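You operate a simulated robot arm through the tools that you are given. There is no shell and no other tool. Be economical: measure what you need, move in short steps, check, and stop when the job is done.

Carry out the task below with a simulated robot arm. There is one attempt and no reset: what you move stays moved.

TASK
Take the refill bottle from the top of the long table and put it on the soap dish there. Then take the cream gift box from the top of the long table and put it on top of the brush stand foot.

It is judged by the outcome, as a careful person would: the job done as asked, and still so three seconds after it is handed in. It fails if anything else is knocked over, pushed out of place, dropped, spilled or broken.

THE ROBOT
A 7-joint arm with a two-finger parallel gripper, fixed in place. Base frame: the origin is at the foot of the arm, x ahead of it, y to its left, z up; the work surface is at about z = 0. Lengths are in m, angles in rad, forces in N, time in s.
With the tool pointing down near the work surface it reaches from about 0.22 to 0.58 m from the base axis. Its first joint turns from -1.152 to 1.152 rad. Payload 2.5 kg.
Tool frame: the origin (TCP) lies between the finger pads and is the grasp point; the fingertips stand 0.023 m ahead of it; z points along the fingers, y is the line along which they close. The gripper opens to 0.094 m. The fingers are 0.038 m wide and 0.01 m thick; the gripper's body (0.054 by 0.096 m) begins 0.039 m behind the TCP.
Orientation is that of the tool frame in the base frame, as a unit quaternion [w, x, y, z]. With the fingers straight down and closing along the base's y, the tool's x points along the base's -x, its y along +y and its z along -z.

THE INTERFACE
- The arm moves only by the tool play_rows. Its argument "increments" is a list that holds one entry, the list of rows, each a list of 7 numbers: the shift along the tool's x, y, z in m, then the turn, a rotation vector about the tool's x, y, z in rad, then the gripper command, from -1 (shut) to 1 (fully open), values between in proportion. In form: [[[tx, ty, tz, ax, ay, az, jaw], ...]]. A call has 1 to 20 rows; each row shifts and turns the commanded pose from where the row before left it, along the tool's axes as they then stand. A row lasts 0.2 s, in which the tool goes at most 0.05 m and 0.15 rad; a call with a longer step from one row to the next is refused whole, and so is a gripper value outside its range. A pose out of reach is approached as far as the arm can. The call stops where the force on the tool passes 40 N (or 10 N more than at its start, if that is more) or the arm is blocked; 0.2 s more then pass. The fingers move at their own pace (about 0.108 m/s each) and stop on an object; they squeeze with about 45 N. The grip force told is the motor's: it shows also when the fingers shut on nothing. Time passes only in rows, and 0.2 s behind the last, so rows that do not move let the fingers close. It gives the time, the measured TCP pose, the force on the tool (base axes), the opening and the grip force at its end, in the units of the frame above (readings bear some noise).
- Cameras (640 x 400 px; columns grow to the right, rows downward): "scene" is fixed at [0.1041, -0.401, 0.5376]; the picture's right is [0.91, -0.41, 0.00], its down [-0.26, -0.57, -0.78] and it looks along [0.32, 0.71, -0.63] (base axes); focal length 322 px, centre (320, 200). "wrist" rides on the gripper at [-0.039, 0, -0.044] in the tool frame; the picture's right is [0.00, -1.00, 0.00], its down [0.97, 0.00, -0.24] and it looks along [0.24, 0.00, 0.97] (tool axes); focal length 218 px, centre (320, 200).
- capture(camera): a new picture of that camera. No time passes.
- locate(camera, pixels): for up to 12 pixels [column, row] of the newest picture of that camera ("zoom" is the newest enlarged one), the place [x, y, z] in the base frame of the surface seen there, good to about 0.002 m. No time passes.
- close_up(camera, box): a new picture of the part [left, top, right, bottom] of that camera's present view, enlarged. No time passes.
- hand_in(): hands the job in; it is judged then, once.

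Work in short steps. Measure before you move; look again where a grasp or a placing could have gone wrong, and mend it. You have 80 turns and 34 pictures in all, the two below and enlarged ones among them. Open the gripper and draw the arm clear of the work before you hand the job in, unless the task says otherwise; then end with one line.

The tools are called after "Call:" by a JSON object that holds its "fn" and its "kwargs". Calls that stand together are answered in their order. play_rows: Moves the arm, as the interface text tells. Its arguments: {"type":"object","properties":{"increments":{"type":"array"}},"required":["increments"]} The other tools are called the same way: capture (camera) takes a picture; locate (camera, pixels) gives the place of the surface under pixels of a picture; close_up (camera, box) takes an enlarged picture of a part of a camera's view; hand_in () hands the job in.

At the start:

```text
time: 0.0
position: [0.3117, 0.1468, 0.2569]
orientation: [0.002, 0.0, 1.0, 0.0]
ft_force: [-1.0, 0.6, -0.7]
grip_width: 0.0941
gripper_force: 0.0
```

scene: 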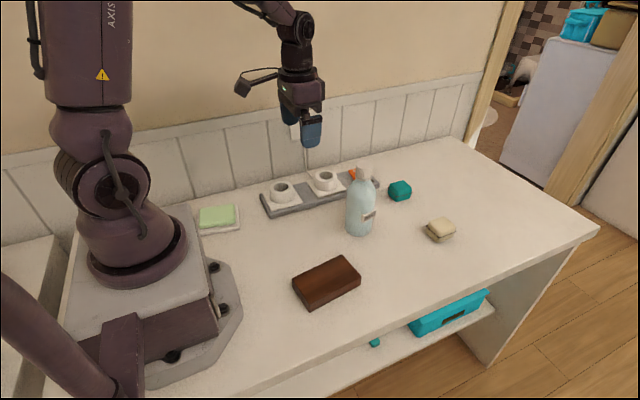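
wrist: 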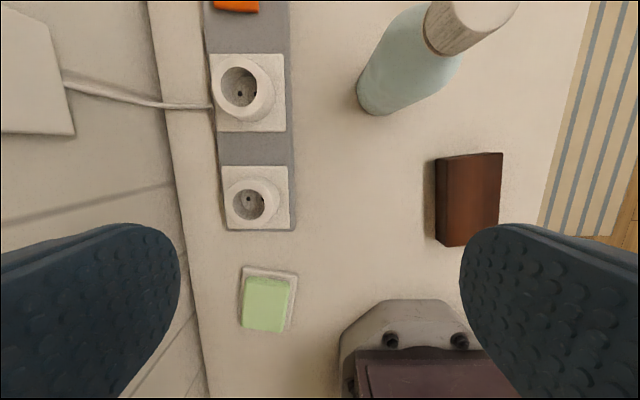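

The pictures show a bottle, a brown block, a green item on a white plate, and a cream box. I'll enlarge them to identify each one.

Call:
{"fn": "close_up", "kwargs": {"camera": "scene", "box": [180, 160, 300, 235]}}

Call:
{"fn": "close_up", "kwargs": {"camera": "scene", "box": [280, 150, 480, 320]}}

```text
5.33 times, centred on (240, 198) of scene
```

zoom: 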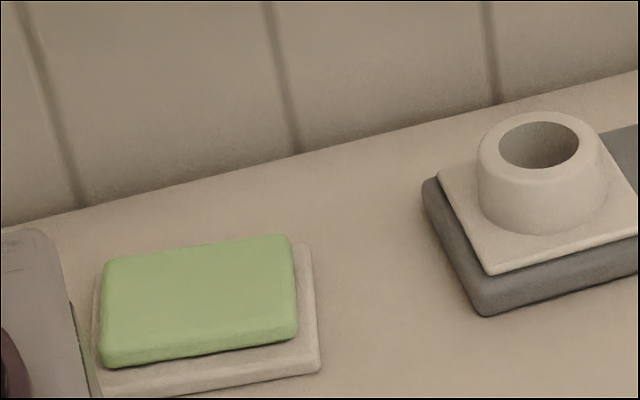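

```text
2.35 times, centred on (380, 235) of scene
```

zoom: 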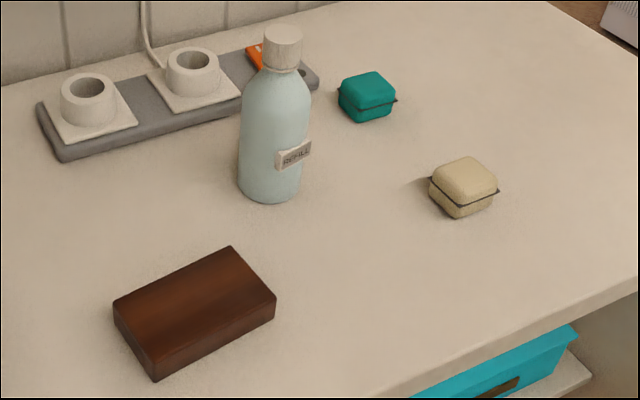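

Next I'll measure the dish with its green item, the brown block, the bottle and the cream box.

Call:
{"fn": "locate", "kwargs": {"camera": "wrist", "pixels": [[246, 267], [297, 274], [290, 330], [238, 318], [249, 280], [288, 282], [282, 330], [244, 325], [265, 305], [437, 160], [502, 154], [470, 200]]}}

Call:
{"fn": "locate", "kwargs": {"camera": "scene", "pixels": [[441, 222], [427, 229], [438, 240], [455, 233], [362, 170], [346, 205], [374, 200], [360, 233], [322, 277], [294, 280], [342, 258], [360, 270]]}}

Call:
{"fn": "close_up", "kwargs": {"camera": "wrist", "box": [220, 250, 320, 350]}}

Call:
{"fn": "locate", "kwargs": {"camera": "zoom", "pixels": [[320, 200]]}}

```text
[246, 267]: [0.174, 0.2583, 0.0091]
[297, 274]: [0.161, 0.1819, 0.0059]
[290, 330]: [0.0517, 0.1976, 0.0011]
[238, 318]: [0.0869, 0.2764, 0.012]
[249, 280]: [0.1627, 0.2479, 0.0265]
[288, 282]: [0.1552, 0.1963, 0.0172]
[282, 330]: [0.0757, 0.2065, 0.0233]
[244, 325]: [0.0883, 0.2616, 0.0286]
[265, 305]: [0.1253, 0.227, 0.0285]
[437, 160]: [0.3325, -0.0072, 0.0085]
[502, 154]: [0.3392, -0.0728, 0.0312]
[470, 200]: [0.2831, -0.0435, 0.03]
```

```text
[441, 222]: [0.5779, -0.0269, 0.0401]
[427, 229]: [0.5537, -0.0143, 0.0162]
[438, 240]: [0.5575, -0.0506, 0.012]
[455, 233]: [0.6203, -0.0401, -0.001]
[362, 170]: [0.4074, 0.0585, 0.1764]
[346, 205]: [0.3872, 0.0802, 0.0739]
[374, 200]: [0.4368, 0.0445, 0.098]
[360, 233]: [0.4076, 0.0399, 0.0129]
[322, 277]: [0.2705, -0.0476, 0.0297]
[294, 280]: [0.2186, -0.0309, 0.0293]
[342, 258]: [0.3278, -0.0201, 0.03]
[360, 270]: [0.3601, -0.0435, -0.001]
```

```text
4.00 times, centred on (270, 300) of wrist
```

zoom: 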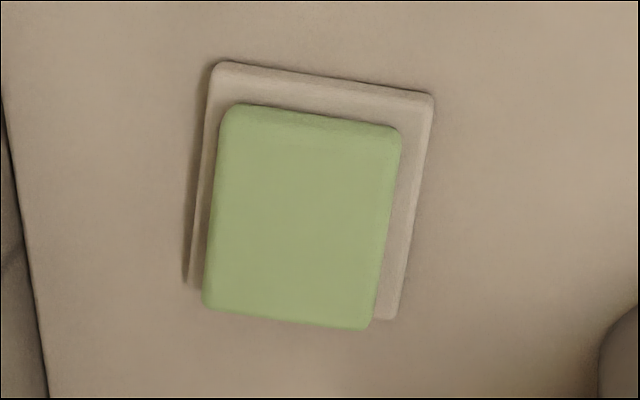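

```text
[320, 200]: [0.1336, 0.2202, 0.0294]
```

The green item sits centred and aligned on the dish, with its top at z≈0.0285, so it looks like part of the soap dish. The brown block at about (0.283,-0.04), top z 0.03, must be the brush stand foot. I'll enlarge the bottle and the cream box for exact geometry.

Call:
{"fn": "close_up", "kwargs": {"camera": "scene", "box": [320, 155, 480, 255]}}

```text
4.00 times, centred on (400, 205) of scene
```

zoom: 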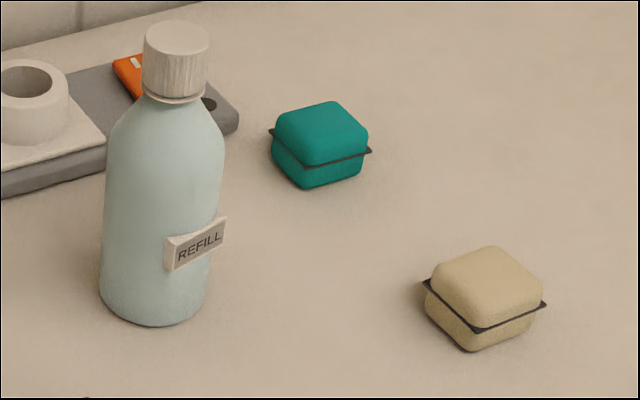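

Call:
{"fn": "locate", "kwargs": {"camera": "zoom", "pixels": [[176, 37], [150, 38], [204, 40], [176, 24], [176, 52], [172, 80], [150, 315], [110, 220], [213, 180], [165, 260], [222, 245], [172, 99]]}}

Call:
{"fn": "locate", "kwargs": {"camera": "zoom", "pixels": [[487, 275], [440, 275], [476, 312], [530, 290], [490, 252], [476, 328], [545, 304], [426, 284], [470, 345], [430, 310], [533, 318], [320, 130]]}}

```text
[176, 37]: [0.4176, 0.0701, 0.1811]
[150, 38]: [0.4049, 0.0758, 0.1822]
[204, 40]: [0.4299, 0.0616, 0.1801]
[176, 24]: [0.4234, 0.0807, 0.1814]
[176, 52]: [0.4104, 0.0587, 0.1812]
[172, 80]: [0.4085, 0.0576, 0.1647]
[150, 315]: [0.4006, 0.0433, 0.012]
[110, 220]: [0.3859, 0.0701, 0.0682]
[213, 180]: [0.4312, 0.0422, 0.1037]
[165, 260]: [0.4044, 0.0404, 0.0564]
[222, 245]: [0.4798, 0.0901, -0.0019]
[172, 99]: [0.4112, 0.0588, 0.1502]
```

```text
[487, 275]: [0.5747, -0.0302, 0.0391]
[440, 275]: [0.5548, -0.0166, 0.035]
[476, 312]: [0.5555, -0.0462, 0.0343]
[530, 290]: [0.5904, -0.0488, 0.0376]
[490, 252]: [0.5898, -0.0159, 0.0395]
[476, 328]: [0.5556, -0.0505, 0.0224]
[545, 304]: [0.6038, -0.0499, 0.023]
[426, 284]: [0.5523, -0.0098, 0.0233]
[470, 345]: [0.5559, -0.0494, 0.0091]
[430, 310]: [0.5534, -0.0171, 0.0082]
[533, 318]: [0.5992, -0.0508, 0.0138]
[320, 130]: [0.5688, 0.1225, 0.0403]
```

The cap centre is at about (0.4175, 0.0695), its top at z 0.181, and it's about 0.03 wide. I'll move over it at the present height.

Call:
{"fn": "play_rows", "kwargs": {"increments": [[[-0.0265, -0.0193, 0, 0, 0, 0, 0.6], [-0.0265, -0.0193, 0, 0, 0, 0, 0.6], [-0.0265, -0.0193, 0, 0, 0, 0, 0.6], [-0.0263, -0.0194, 0, 0, 0, 0, 0.6], [0, 0, 0, 0, 0, 0, 0.6]]]}}

Call:
{"fn": "capture", "kwargs": {"camera": "wrist"}}

```text
time: 1.2
position: [0.4177, 0.0685, 0.256]
orientation: [0.001, 0.001, 1.0, 0.001]
ft_force: [-0.1, -0.1, 0.8]
grip_width: 0.0752
gripper_force: 0.1
```

```text
27 pictures are left
```

wrist: 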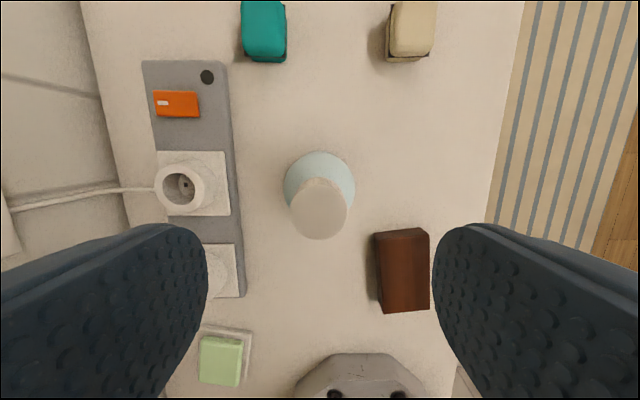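

The cap is centred between the fingers at column 320. I'll descend to z≈0.174 and close.

Call:
{"fn": "locate", "kwargs": {"camera": "wrist", "pixels": [[320, 210], [292, 213], [347, 210], [200, 336], [252, 332], [240, 385], [221, 360], [90, 60], [60, 150], [376, 235], [428, 228], [384, 312]]}}

Call:
{"fn": "play_rows", "kwargs": {"increments": [[[0, 0.0008, 0.03, 0, 0, 0, 0.6], [0, 0, 0.03, 0, 0, 0, 0.6], [0, 0, 0.022, 0, 0, 0, 0.6], [0, 0, 0, 0, 0, 0, 0.6]]]}}

```text
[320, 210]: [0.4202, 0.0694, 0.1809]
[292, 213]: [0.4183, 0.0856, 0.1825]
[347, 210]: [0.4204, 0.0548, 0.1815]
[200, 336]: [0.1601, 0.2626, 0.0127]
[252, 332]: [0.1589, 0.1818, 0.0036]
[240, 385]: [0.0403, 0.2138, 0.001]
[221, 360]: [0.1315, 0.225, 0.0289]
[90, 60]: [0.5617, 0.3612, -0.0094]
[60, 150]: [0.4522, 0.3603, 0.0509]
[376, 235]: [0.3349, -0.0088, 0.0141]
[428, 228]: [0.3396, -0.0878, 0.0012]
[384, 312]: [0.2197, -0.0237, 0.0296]
```

```text
time: 2.2
position: [0.4179, 0.0698, 0.1745]
orientation: [0.002, 0.001, 1.0, 0.0]
ft_force: [0.2, -0.9, 0.6]
grip_width: 0.0754
gripper_force: 0.1
```

No contact so far. I'll close, then lift.

Call:
{"fn": "play_rows", "kwargs": {"increments": [[[0, 0, 0, 0, 0, 0, -1], [0, 0, 0, 0, 0, 0, -1], [0, 0, 0, 0, 0, 0, -1], [0, 0, -0.01, 0, 0, 0, -1], [0, 0, -0.02, 0, 0, 0, -1], [0, 0, -0.03, 0, 0, 0, -1], [0, 0, -0.03, 0, 0, 0, -1], [0, 0, 0, 0, 0, 0, -1]]]}}

Call:
{"fn": "capture", "kwargs": {"camera": "scene"}}

```text
time: 4.0
position: [0.4198, 0.0695, 0.2659]
orientation: [0.0, 0.001, 1.0, 0.0]
ft_force: [-0.6, 0.2, -3.6]
grip_width: 0.0332
gripper_force: 44.8
```

```text
26 pictures are left
```

scene: 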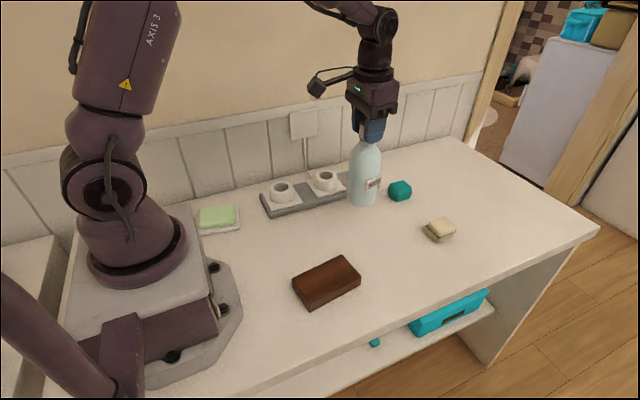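

The bottle is held and hangs vertically, bottom at z≈0.09. I'll measure the dish centre exactly.

Call:
{"fn": "close_up", "kwargs": {"camera": "scene", "box": [190, 190, 254, 240]}}

```text
8.00 times, centred on (222, 215) of scene
```

zoom: 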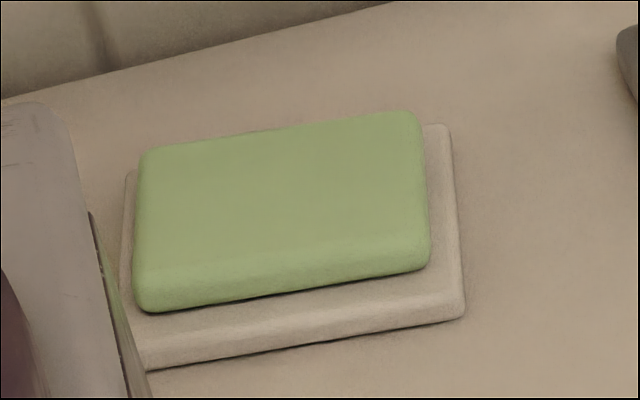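

Call:
{"fn": "locate", "kwargs": {"camera": "zoom", "pixels": [[150, 155], [408, 118], [420, 240], [145, 275], [280, 195], [125, 180], [445, 130], [455, 300], [150, 350], [300, 325], [440, 200], [150, 300]]}}

```text
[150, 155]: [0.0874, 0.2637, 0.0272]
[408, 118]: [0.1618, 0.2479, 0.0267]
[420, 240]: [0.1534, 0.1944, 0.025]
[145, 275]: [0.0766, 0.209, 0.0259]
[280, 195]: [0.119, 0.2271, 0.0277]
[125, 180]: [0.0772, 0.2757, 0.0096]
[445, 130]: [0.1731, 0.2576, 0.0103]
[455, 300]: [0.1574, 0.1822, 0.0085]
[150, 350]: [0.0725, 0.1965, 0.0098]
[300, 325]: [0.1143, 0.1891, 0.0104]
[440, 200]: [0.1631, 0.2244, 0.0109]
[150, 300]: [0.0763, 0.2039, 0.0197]
```

Soap and dish share a centre, about (0.120, 0.2285), so they form one support with its top at 0.0275. I'll carry the bottle there at this height.

Call:
{"fn": "play_rows", "kwargs": {"increments": [[[0.015, 0.008, 0, 0, 0, 0, -1], [0.0269, 0.01435, 0, 0, 0, 0, -1], [0.0269, 0.01435, 0, 0, 0, 0, -1], [0.0269, 0.01435, 0, 0, 0, 0, -1], [0.0269, 0.01435, 0, 0, 0, 0, -1], [0.0269, 0.01435, 0, 0, 0, 0, -1], [0.0269, 0.01435, 0, 0, 0, 0, -1], [0.0269, 0.01435, 0, 0, 0, 0, -1], [0.0269, 0.01435, 0, 0, 0, 0, -1], [0.0269, 0.01435, 0, 0, 0, 0, -1], [0.0269, 0.01435, 0, 0, 0, 0, -1], [0.015, 0.008, 0, 0, 0, 0, -1], [0, 0, 0, 0, 0, 0, -1]]]}}

Call:
{"fn": "capture", "kwargs": {"camera": "scene"}}

```text
time: 6.8
position: [0.1188, 0.2315, 0.2639]
orientation: [0.001, 0.001, 1.0, -0.001]
ft_force: [-0.8, 0.8, -3.6]
grip_width: 0.0331
gripper_force: 45.7
```

```text
24 pictures are left
```

scene: 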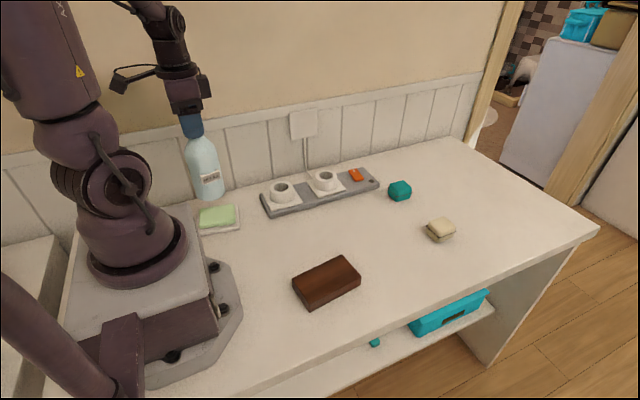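

I'm above the dish. I'll descend most of the way with a small correction and then check.

Call:
{"fn": "play_rows", "kwargs": {"increments": [[[-0.001, -0.0025, 0.02, 0, 0, 0, -1], [0, 0, 0.02, 0, 0, 0, -1], [0, 0, 0.014, 0, 0, 0, -1], [0, 0, 0, 0, 0, 0, -1]]]}}

Call:
{"fn": "close_up", "kwargs": {"camera": "scene", "box": [150, 120, 278, 240]}}

```text
time: 7.8
position: [0.1196, 0.229, 0.2091]
orientation: [0.002, 0.0, 1.0, 0.0]
ft_force: [0.2, 0.3, -3.6]
grip_width: 0.0331
gripper_force: 45.3
```

```text
3.33 times, centred on (214, 180) of scene
```

zoom: 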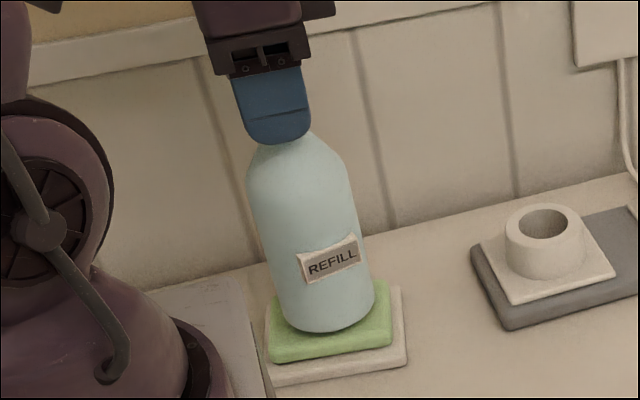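

The bottle is centred over the green top with a gap of about 6 mm. I'll lower gently until it touches.

Call:
{"fn": "play_rows", "kwargs": {"increments": [[[0, 0, 0.003, 0, 0, 0, -1], [0, 0, 0.002, 0, 0, 0, -1], [0, 0, 0.001, 0, 0, 0, -1], [0, 0, 0, 0, 0, 0, -1]]]}}

```text
time: 8.8
position: [0.1197, 0.2278, 0.2041]
orientation: [0.001, 0.001, 1.0, 0.0]
ft_force: [0.2, 0.1, -4.0]
grip_width: 0.0333
gripper_force: 44.8
```

Call:
{"fn": "play_rows", "kwargs": {"increments": [[[0, 0, 0.001, 0, 0, 0, -1], [0, 0, 0, 0, 0, 0, -1]]]}}

```text
time: 9.4
position: [0.1188, 0.2279, 0.205]
orientation: [0.001, 0.001, 1.0, 0.001]
ft_force: [-0.3, 0.2, -0.5]
grip_width: 0.033
gripper_force: 45.1
```

The vertical force went from -4.0 to -0.5 N, so the bottle rests on the dish. I'll open and watch.

Call:
{"fn": "play_rows", "kwargs": {"increments": [[[0, 0, 0.0003, 0, 0, 0, -1], [0, 0, 0, 0, 0, 0, 0.6], [0, 0, 0, 0, 0, 0, 0.6], [0, 0, 0, 0, 0, 0, 0.6]]]}}

Call:
{"fn": "close_up", "kwargs": {"camera": "scene", "box": [150, 120, 278, 240]}}

```text
time: 10.4
position: [0.119, 0.2276, 0.2035]
orientation: [0.001, 0.001, 1.0, 0.0]
ft_force: [-0.7, -1.0, -0.4]
grip_width: 0.0753
gripper_force: 0.0
```

```text
3.33 times, centred on (214, 180) of scene
```

zoom: 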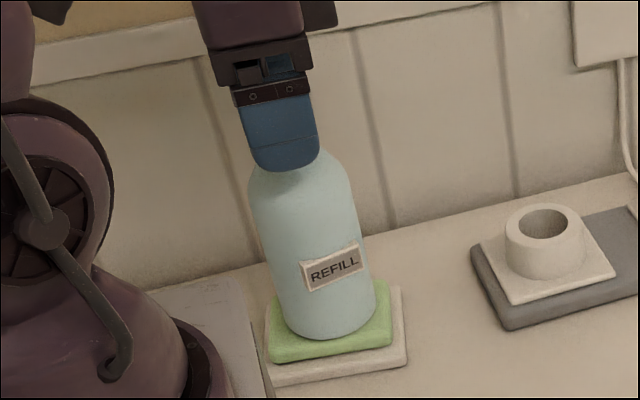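

The bottle stands upright on its own on the dish. I'll lift straight up, then travel toward the cream box.

Call:
{"fn": "play_rows", "kwargs": {"increments": [[[0, 0, -0.02, 0, 0, 0, 0.6], [0, 0, -0.035, 0, 0, 0, 0.6], [0, 0, -0.035, 0, 0, 0, 0.6], [0, 0, 0, 0, 0, 0, 0.6], [-0.02, -0.0118, 0, 0, 0, 0, 0.7], [-0.0361, -0.0216, 0, 0, 0, 0, 0.7], [-0.0361, -0.0216, 0, 0, 0, 0, 0.7], [-0.0361, -0.0216, 0, 0, 0, 0, 0.7], [-0.0361, -0.0216, 0, 0, 0, 0, 0.7], [-0.0361, -0.0216, 0, 0, 0, 0, 0.7], [-0.0361, -0.0216, 0, 0, 0, 0, 0.7], [-0.0361, -0.0216, 0, 0, 0, 0, 0.7], [-0.0361, -0.0216, 0, 0, 0, 0, 0.7], [-0.0361, -0.0216, 0.02, 0, 0, 0, 0.7], [-0.0361, -0.0216, 0.03, 0, 0, 0, 0.7], [0, 0, 0.04, 0, 0, 0, 0.7], [0, 0, 0, 0, 0, 0, 0.7]]]}}

Call:
{"fn": "capture", "kwargs": {"camera": "wrist"}}

Call:
{"fn": "capture", "kwargs": {"camera": "scene"}}

```text
refused: row 15 steps farther than a row can; nothing moved
```

```text
21 pictures are left
```

wrist: 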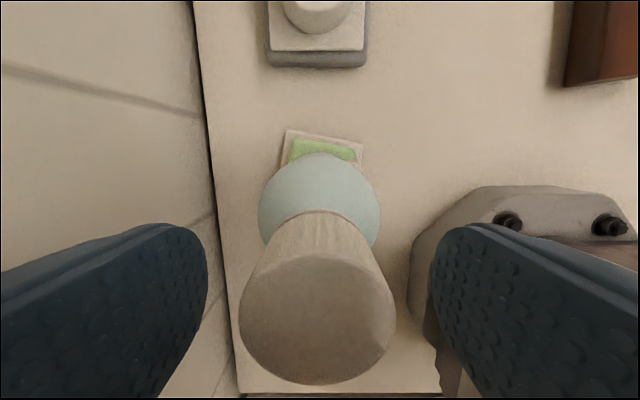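

```text
20 pictures are left
```

scene: 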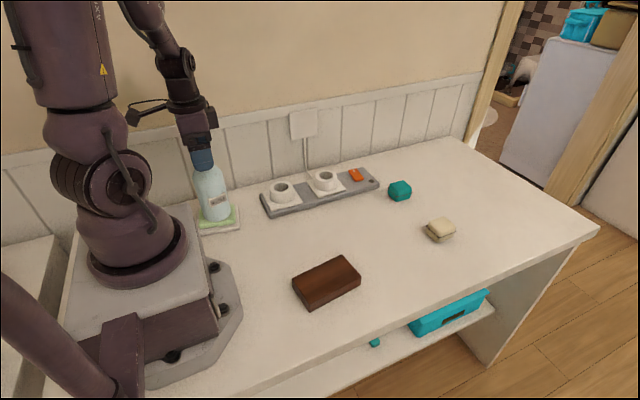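

That call was refused for an over-long row. I'll send it again with shorter steps.

Call:
{"fn": "play_rows", "kwargs": {"increments": [[[0, 0, -0.02, 0, 0, 0, 0.6], [0, 0, -0.035, 0, 0, 0, 0.6], [0, 0, -0.035, 0, 0, 0, 0.6], [0, 0, 0, 0, 0, 0, 0.6], [-0.02, -0.0118, 0, 0, 0, 0, 0.7], [-0.0361, -0.0216, 0, 0, 0, 0, 0.7], [-0.0361, -0.0216, 0, 0, 0, 0, 0.7], [-0.0361, -0.0216, 0, 0, 0, 0, 0.7], [-0.0361, -0.0216, 0, 0, 0, 0, 0.7], [-0.0361, -0.0216, 0, 0, 0, 0, 0.7], [-0.0361, -0.0216, 0, 0, 0, 0, 0.7], [-0.0361, -0.0216, 0, 0, 0, 0, 0.7], [-0.0361, -0.0216, 0, 0, 0, 0, 0.7], [-0.0361, -0.0216, 0, 0, 0, 0, 0.7], [-0.0361, -0.0216, 0, 0, 0, 0, 0.7], [0, 0, 0.04, 0, 0, 0, 0.7], [0, 0, 0.04, 0, 0, 0, 0.7], [0, 0, 0.04, 0, 0, 0, 0.7], [0, 0, 0, 0, 0, 0, 0.7]]]}}

Call:
{"fn": "capture", "kwargs": {"camera": "wrist"}}

Call:
{"fn": "capture", "kwargs": {"camera": "scene"}}

```text
time: 14.4
position: [0.5002, 0.0006, 0.175]
orientation: [0.002, 0.001, 1.0, 0.001]
ft_force: [-0.1, 0.1, -0.8]
grip_width: 0.08
gripper_force: 0.1
```

```text
19 pictures are left
```

wrist: 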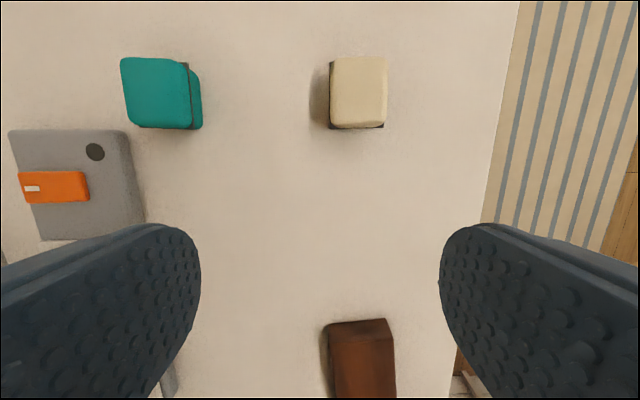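

```text
18 pictures are left
```

scene: 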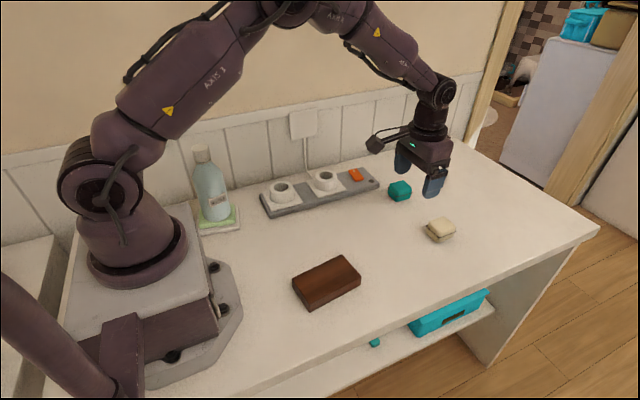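

The cream box appears at (358,92) in the wrist view, nearly aligned with the base axes. I'll measure its edges.

Call:
{"fn": "locate", "kwargs": {"camera": "wrist", "pixels": [[335, 60], [385, 60], [386, 122], [333, 122], [360, 92], [330, 126], [383, 127], [330, 66], [334, 90], [386, 90], [185, 68], [198, 128]]}}

Call:
{"fn": "close_up", "kwargs": {"camera": "wrist", "box": [290, 40, 418, 140]}}

```text
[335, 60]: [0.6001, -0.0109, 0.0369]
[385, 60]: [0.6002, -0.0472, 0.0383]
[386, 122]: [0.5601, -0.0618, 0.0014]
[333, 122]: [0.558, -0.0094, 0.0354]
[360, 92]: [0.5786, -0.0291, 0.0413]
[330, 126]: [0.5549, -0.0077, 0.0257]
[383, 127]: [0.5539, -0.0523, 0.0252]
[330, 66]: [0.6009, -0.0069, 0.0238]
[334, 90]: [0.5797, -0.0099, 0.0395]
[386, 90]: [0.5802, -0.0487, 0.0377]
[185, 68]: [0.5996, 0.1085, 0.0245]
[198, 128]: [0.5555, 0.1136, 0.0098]
```

```text
4.00 times, centred on (354, 90) of wrist
```

zoom: 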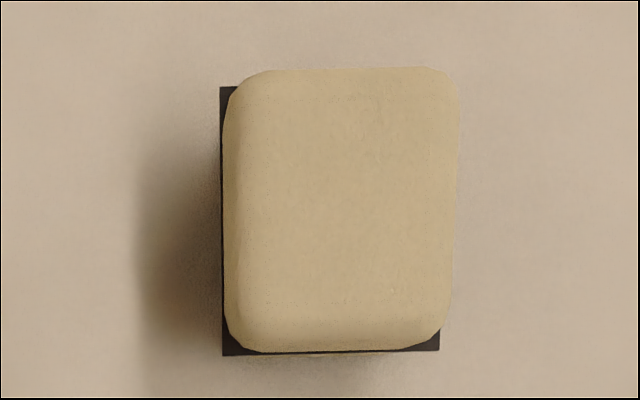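

The box centre is (0.578,-0.030), 0.045 wide across y and 0.041 high. I'll move to x≈0.573 above it, checking reach.

Call:
{"fn": "play_rows", "kwargs": {"increments": [[[-0.0365, -0.0152, 0, 0, 0, 0, 0.7], [-0.0365, -0.0152, 0, 0, 0, 0, 0.7], [0, 0, 0.035, 0, 0, 0, 0.7], [0, 0, 0.035, 0, 0, 0, 0.7], [0, 0, 0, 0, 0, 0, 0.7]]]}}

```text
time: 15.6
position: [0.5736, -0.0312, 0.1035]
orientation: [0.001, 0.001, 1.0, 0.001]
ft_force: [0.1, -0.3, -0.2]
grip_width: 0.08
gripper_force: 0.1
```

The pose is reached. I'll descend to z≈0.03.

Call:
{"fn": "play_rows", "kwargs": {"increments": [[[-0.003, 0.0012, 0.03, 0, 0, 0, 0.7], [0, 0, 0.025, 0, 0, 0, 0.7], [0, 0, 0.018, 0, 0, 0, 0.7], [0, 0, 0, 0, 0, 0, 0.7]]]}}

Call:
{"fn": "close_up", "kwargs": {"camera": "scene", "box": [360, 150, 520, 260]}}

```text
time: 16.6
position: [0.5755, -0.0294, 0.0304]
orientation: [0.002, 0.001, 1.0, 0.0]
ft_force: [-0.6, 0.6, -0.2]
grip_width: 0.0798
gripper_force: 0.1
```

```text
3.64 times, centred on (440, 205) of scene
```

zoom: 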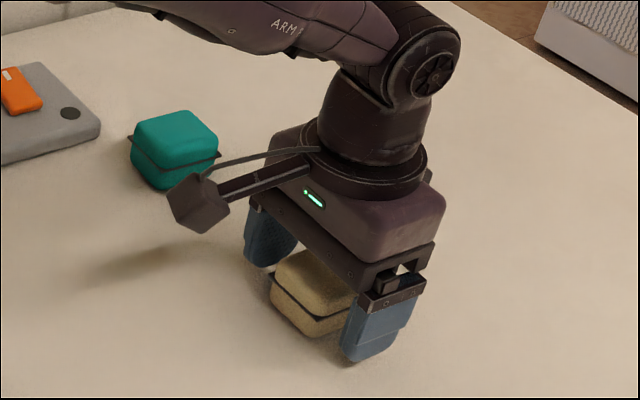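

The fingers straddle the box. I'll close and lift a little.

Call:
{"fn": "play_rows", "kwargs": {"increments": [[[0, 0, 0, 0, 0, 0, -1], [0, 0, 0, 0, 0, 0, -1], [0, 0, 0, 0, 0, 0, -1], [0, 0, -0.01, 0, 0, 0, -1], [0, 0, -0.03, 0, 0, 0, -1], [0, 0, -0.04, 0, 0, 0, -1], [0, 0, 0, 0, 0, 0, -1]]]}}

Call:
{"fn": "close_up", "kwargs": {"camera": "scene", "box": [360, 120, 520, 250]}}

Call:
{"fn": "close_up", "kwargs": {"camera": "scene", "box": [280, 245, 376, 315]}}

Call:
{"fn": "locate", "kwargs": {"camera": "zoom", "pixels": [[90, 245], [393, 85], [535, 180], [225, 375], [310, 220]]}}

```text
time: 18.2
position: [0.5743, -0.0298, 0.1117]
orientation: [0.0, 0.001, 1.0, 0.001]
ft_force: [0.0, 0.1, -0.5]
grip_width: 0.0439
gripper_force: 45.7
```

```text
3.08 times, centred on (440, 185) of scene
```

zoom: 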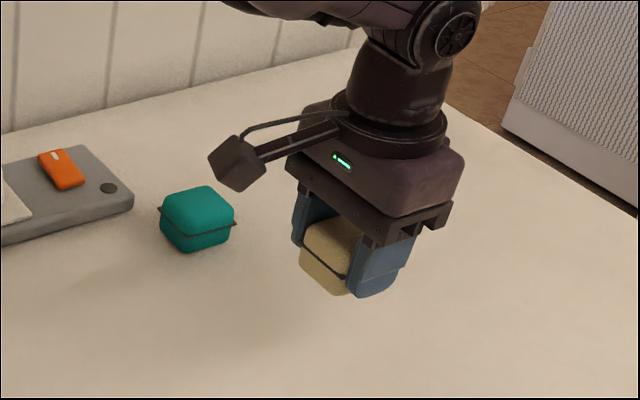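

```text
5.71 times, centred on (328, 280) of scene
```

zoom: 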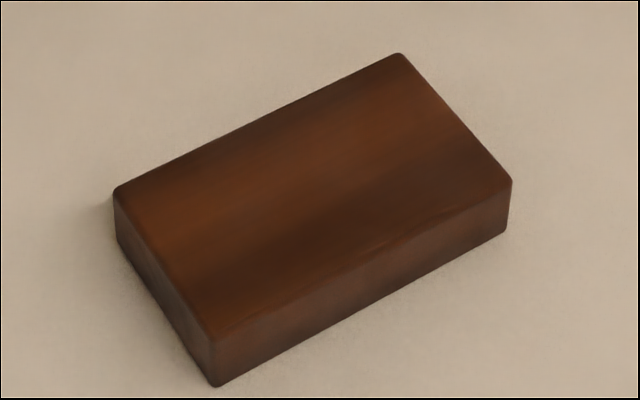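

```text
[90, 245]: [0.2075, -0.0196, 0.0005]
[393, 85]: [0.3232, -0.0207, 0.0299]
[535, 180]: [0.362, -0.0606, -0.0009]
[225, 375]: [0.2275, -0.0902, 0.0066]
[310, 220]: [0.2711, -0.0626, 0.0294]
```

The box is held level. I'll get the top corners of the brown block.

Call:
{"fn": "locate", "kwargs": {"camera": "zoom", "pixels": [[122, 192], [400, 60], [503, 180], [213, 332], [305, 190]]}}

```text
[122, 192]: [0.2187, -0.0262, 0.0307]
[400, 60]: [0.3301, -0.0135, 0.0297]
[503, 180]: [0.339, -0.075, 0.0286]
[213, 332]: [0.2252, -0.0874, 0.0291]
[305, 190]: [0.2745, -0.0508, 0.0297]
```

The block top centre is (0.278,-0.0505) at z 0.0297. I'll carry the box above it.

Call:
{"fn": "play_rows", "kwargs": {"increments": [[[0.0188, -0.0007, -0.01, 0, 0, 0, -1], [0.035, -0.0025, -0.01, 0, 0, 0, -1], [0.035, -0.0025, 0, 0, 0, 0, -1], [0.035, -0.0025, 0, 0, 0, 0, -1], [0.035, -0.0025, 0, 0, 0, 0, -1], [0.035, -0.0025, 0, 0, 0, 0, -1], [0.035, -0.0025, 0, 0, 0, 0, -1], [0.035, -0.0025, 0, 0, 0, 0, -1], [0.035, -0.0025, 0, 0, 0, 0, -1], [0, 0, 0.03, 0, 0, 0, -1], [0, 0, 0, 0, 0, 0, -1]]]}}

Call:
{"fn": "close_up", "kwargs": {"camera": "scene", "box": [240, 170, 400, 320]}}

```text
time: 20.6
position: [0.2755, -0.0519, 0.0991]
orientation: [0.002, 0.001, 1.0, 0.0]
ft_force: [-0.7, 0.8, -0.7]
grip_width: 0.0438
gripper_force: 45.6
```

```text
2.67 times, centred on (320, 245) of scene
```

zoom: 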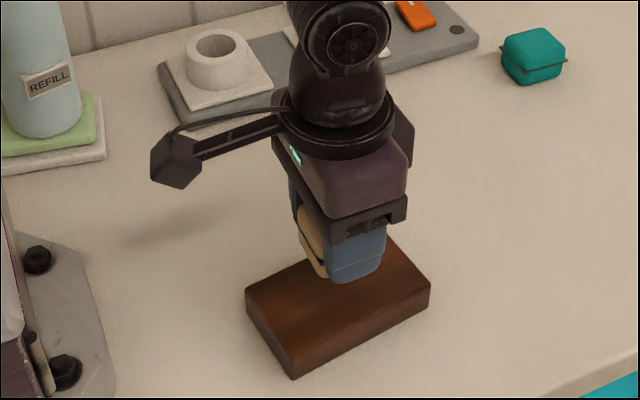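

I'm over the block. I'll lower to just above contact and then step in.

Call:
{"fn": "play_rows", "kwargs": {"increments": [[[0, 0.001, 0.02, 0, 0, 0, -1], [0, 0, 0.013, 0, 0, 0, -1], [0, 0, 0.003, 0, 0, 0, -1], [0, 0, 0.001, 0, 0, 0, -1], [0, 0, 0, 0, 0, 0, -1]]]}}

```text
time: 21.8
position: [0.2776, -0.0484, 0.0624]
orientation: [0.002, 0.0, 1.0, 0.0]
ft_force: [0.1, 0.8, -1.4]
grip_width: 0.0443
gripper_force: 45.1
```

Call:
{"fn": "play_rows", "kwargs": {"increments": [[[0, 0, 0.001, 0, 0, 0, -1], [0, 0, 0, 0, 0, 0, -1]]]}}

```text
time: 22.4
position: [0.2771, -0.0487, 0.0623]
orientation: [0.002, 0.002, 1.0, 0.0]
ft_force: [-0.1, 0.7, -0.6]
grip_width: 0.0442
gripper_force: 45.0
```

Call:
{"fn": "play_rows", "kwargs": {"increments": [[[0, 0, 0.001, 0, 0, 0, -1], [0, 0, 0, 0, 0, 0, -1]]]}}

Call:
{"fn": "close_up", "kwargs": {"camera": "scene", "box": [270, 200, 380, 310]}}

```text
time: 23.0
position: [0.2781, -0.0497, 0.0607]
orientation: [0.002, 0.002, 1.0, 0.001]
ft_force: [-0.5, 0.9, -1.0]
grip_width: 0.0441
gripper_force: 45.4
```

```text
3.64 times, centred on (325, 255) of scene
```

zoom: 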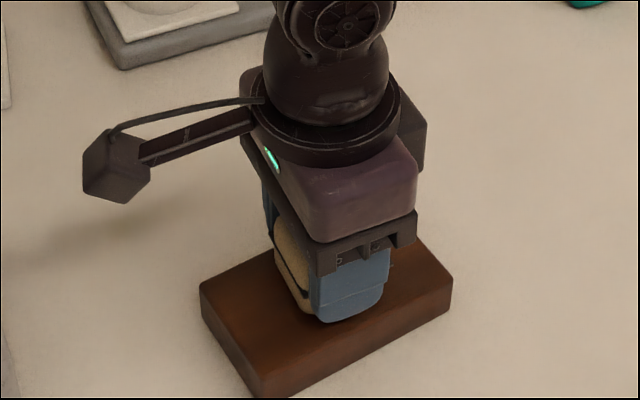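

The box is at the surface but contact isn't clear. I'll take one more small step.

Call:
{"fn": "play_rows", "kwargs": {"increments": [[[0, 0, 0.001, 0, 0, 0, -1], [0, 0, 0, 0, 0, 0, -1]]]}}

```text
time: 23.6
position: [0.2778, -0.048, 0.0612]
orientation: [0.001, 0.001, 1.0, 0.0]
ft_force: [0.2, -0.7, -1.0]
grip_width: 0.0441
gripper_force: 45.4
```

Call:
{"fn": "play_rows", "kwargs": {"increments": [[[0, 0, 0.001, 0, 0, 0, -1], [0, 0, 0, 0, 0, 0, -1]]]}}

```text
time: 24.2
position: [0.2776, -0.0499, 0.0595]
orientation: [0.001, 0.001, 1.0, 0.0]
ft_force: [-5.1, 0.4, 25.4]
grip_width: 0.0442
gripper_force: 44.5
```

Firm contact at 25 N. I'll back off slightly, then open gently.

Call:
{"fn": "play_rows", "kwargs": {"increments": [[[0, 0, -0.0008, 0, 0, 0, -1], [0, 0, 0, 0, 0, 0, -1]]]}}

```text
time: 24.8
position: [0.278, -0.0495, 0.0598]
orientation: [0.002, 0.001, 1.0, 0.0]
ft_force: [-2.0, -2.0, 12.3]
grip_width: 0.044
gripper_force: 45.2
```

Call:
{"fn": "play_rows", "kwargs": {"increments": [[[0, 0, -0.0006, 0, 0, 0, -1], [0, 0, 0, 0, 0, 0, -1], [0, 0, 0, 0, 0, 0, 0.3], [0, 0, 0, 0, 0, 0, 0.6], [0, 0, 0, 0, 0, 0, 0.6], [0, 0, -0.02, 0, 0, 0, 0.6], [0, 0, -0.04, 0, 0, 0, 0.6], [0, 0, -0.04, 0, 0, 0, 0.6], [0, 0, -0.04, 0, 0, 0, 0.6], [0, 0, -0.04, 0, 0, 0, 0.6], [0, 0, 0, 0, 0, 0, 0.6]]]}}

Call:
{"fn": "capture", "kwargs": {"camera": "scene"}}

Call:
{"fn": "close_up", "kwargs": {"camera": "scene", "box": [270, 200, 380, 310]}}

```text
time: 27.2
position: [0.2787, -0.0507, 0.2425]
orientation: [0.001, 0.001, 1.0, 0.0]
ft_force: [-0.3, -0.1, -0.2]
grip_width: 0.0754
gripper_force: 0.0
```

```text
11 pictures are left
```

scene: 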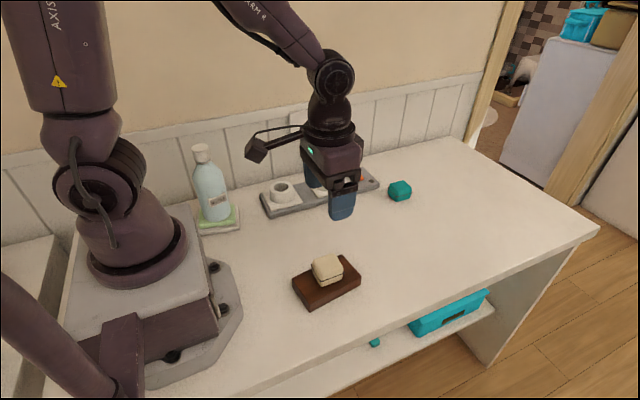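

```text
3.64 times, centred on (325, 255) of scene
```

zoom: 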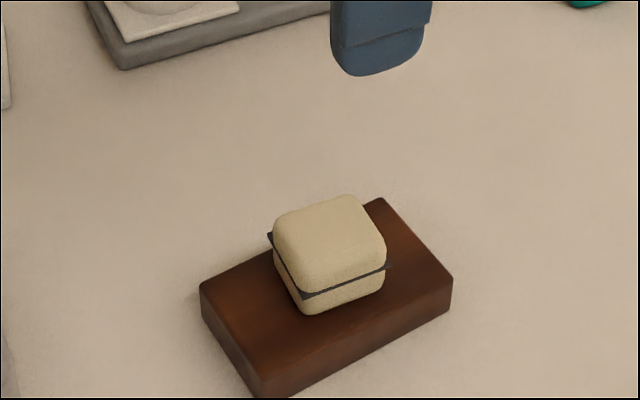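

The box sits flat in the middle of the block, the bottle stands on the dish, and nothing else has moved. The arm is clear above with the gripper open, so I'm handing in.

Call:
{"fn": "hand_in", "kwargs": {}}

```text
The job is handed in.
```

The refill bottle stands on the soap dish, on top of the green soap that fills it, and the cream gift box rests on the brown block, which I took to be the brush stand foot.
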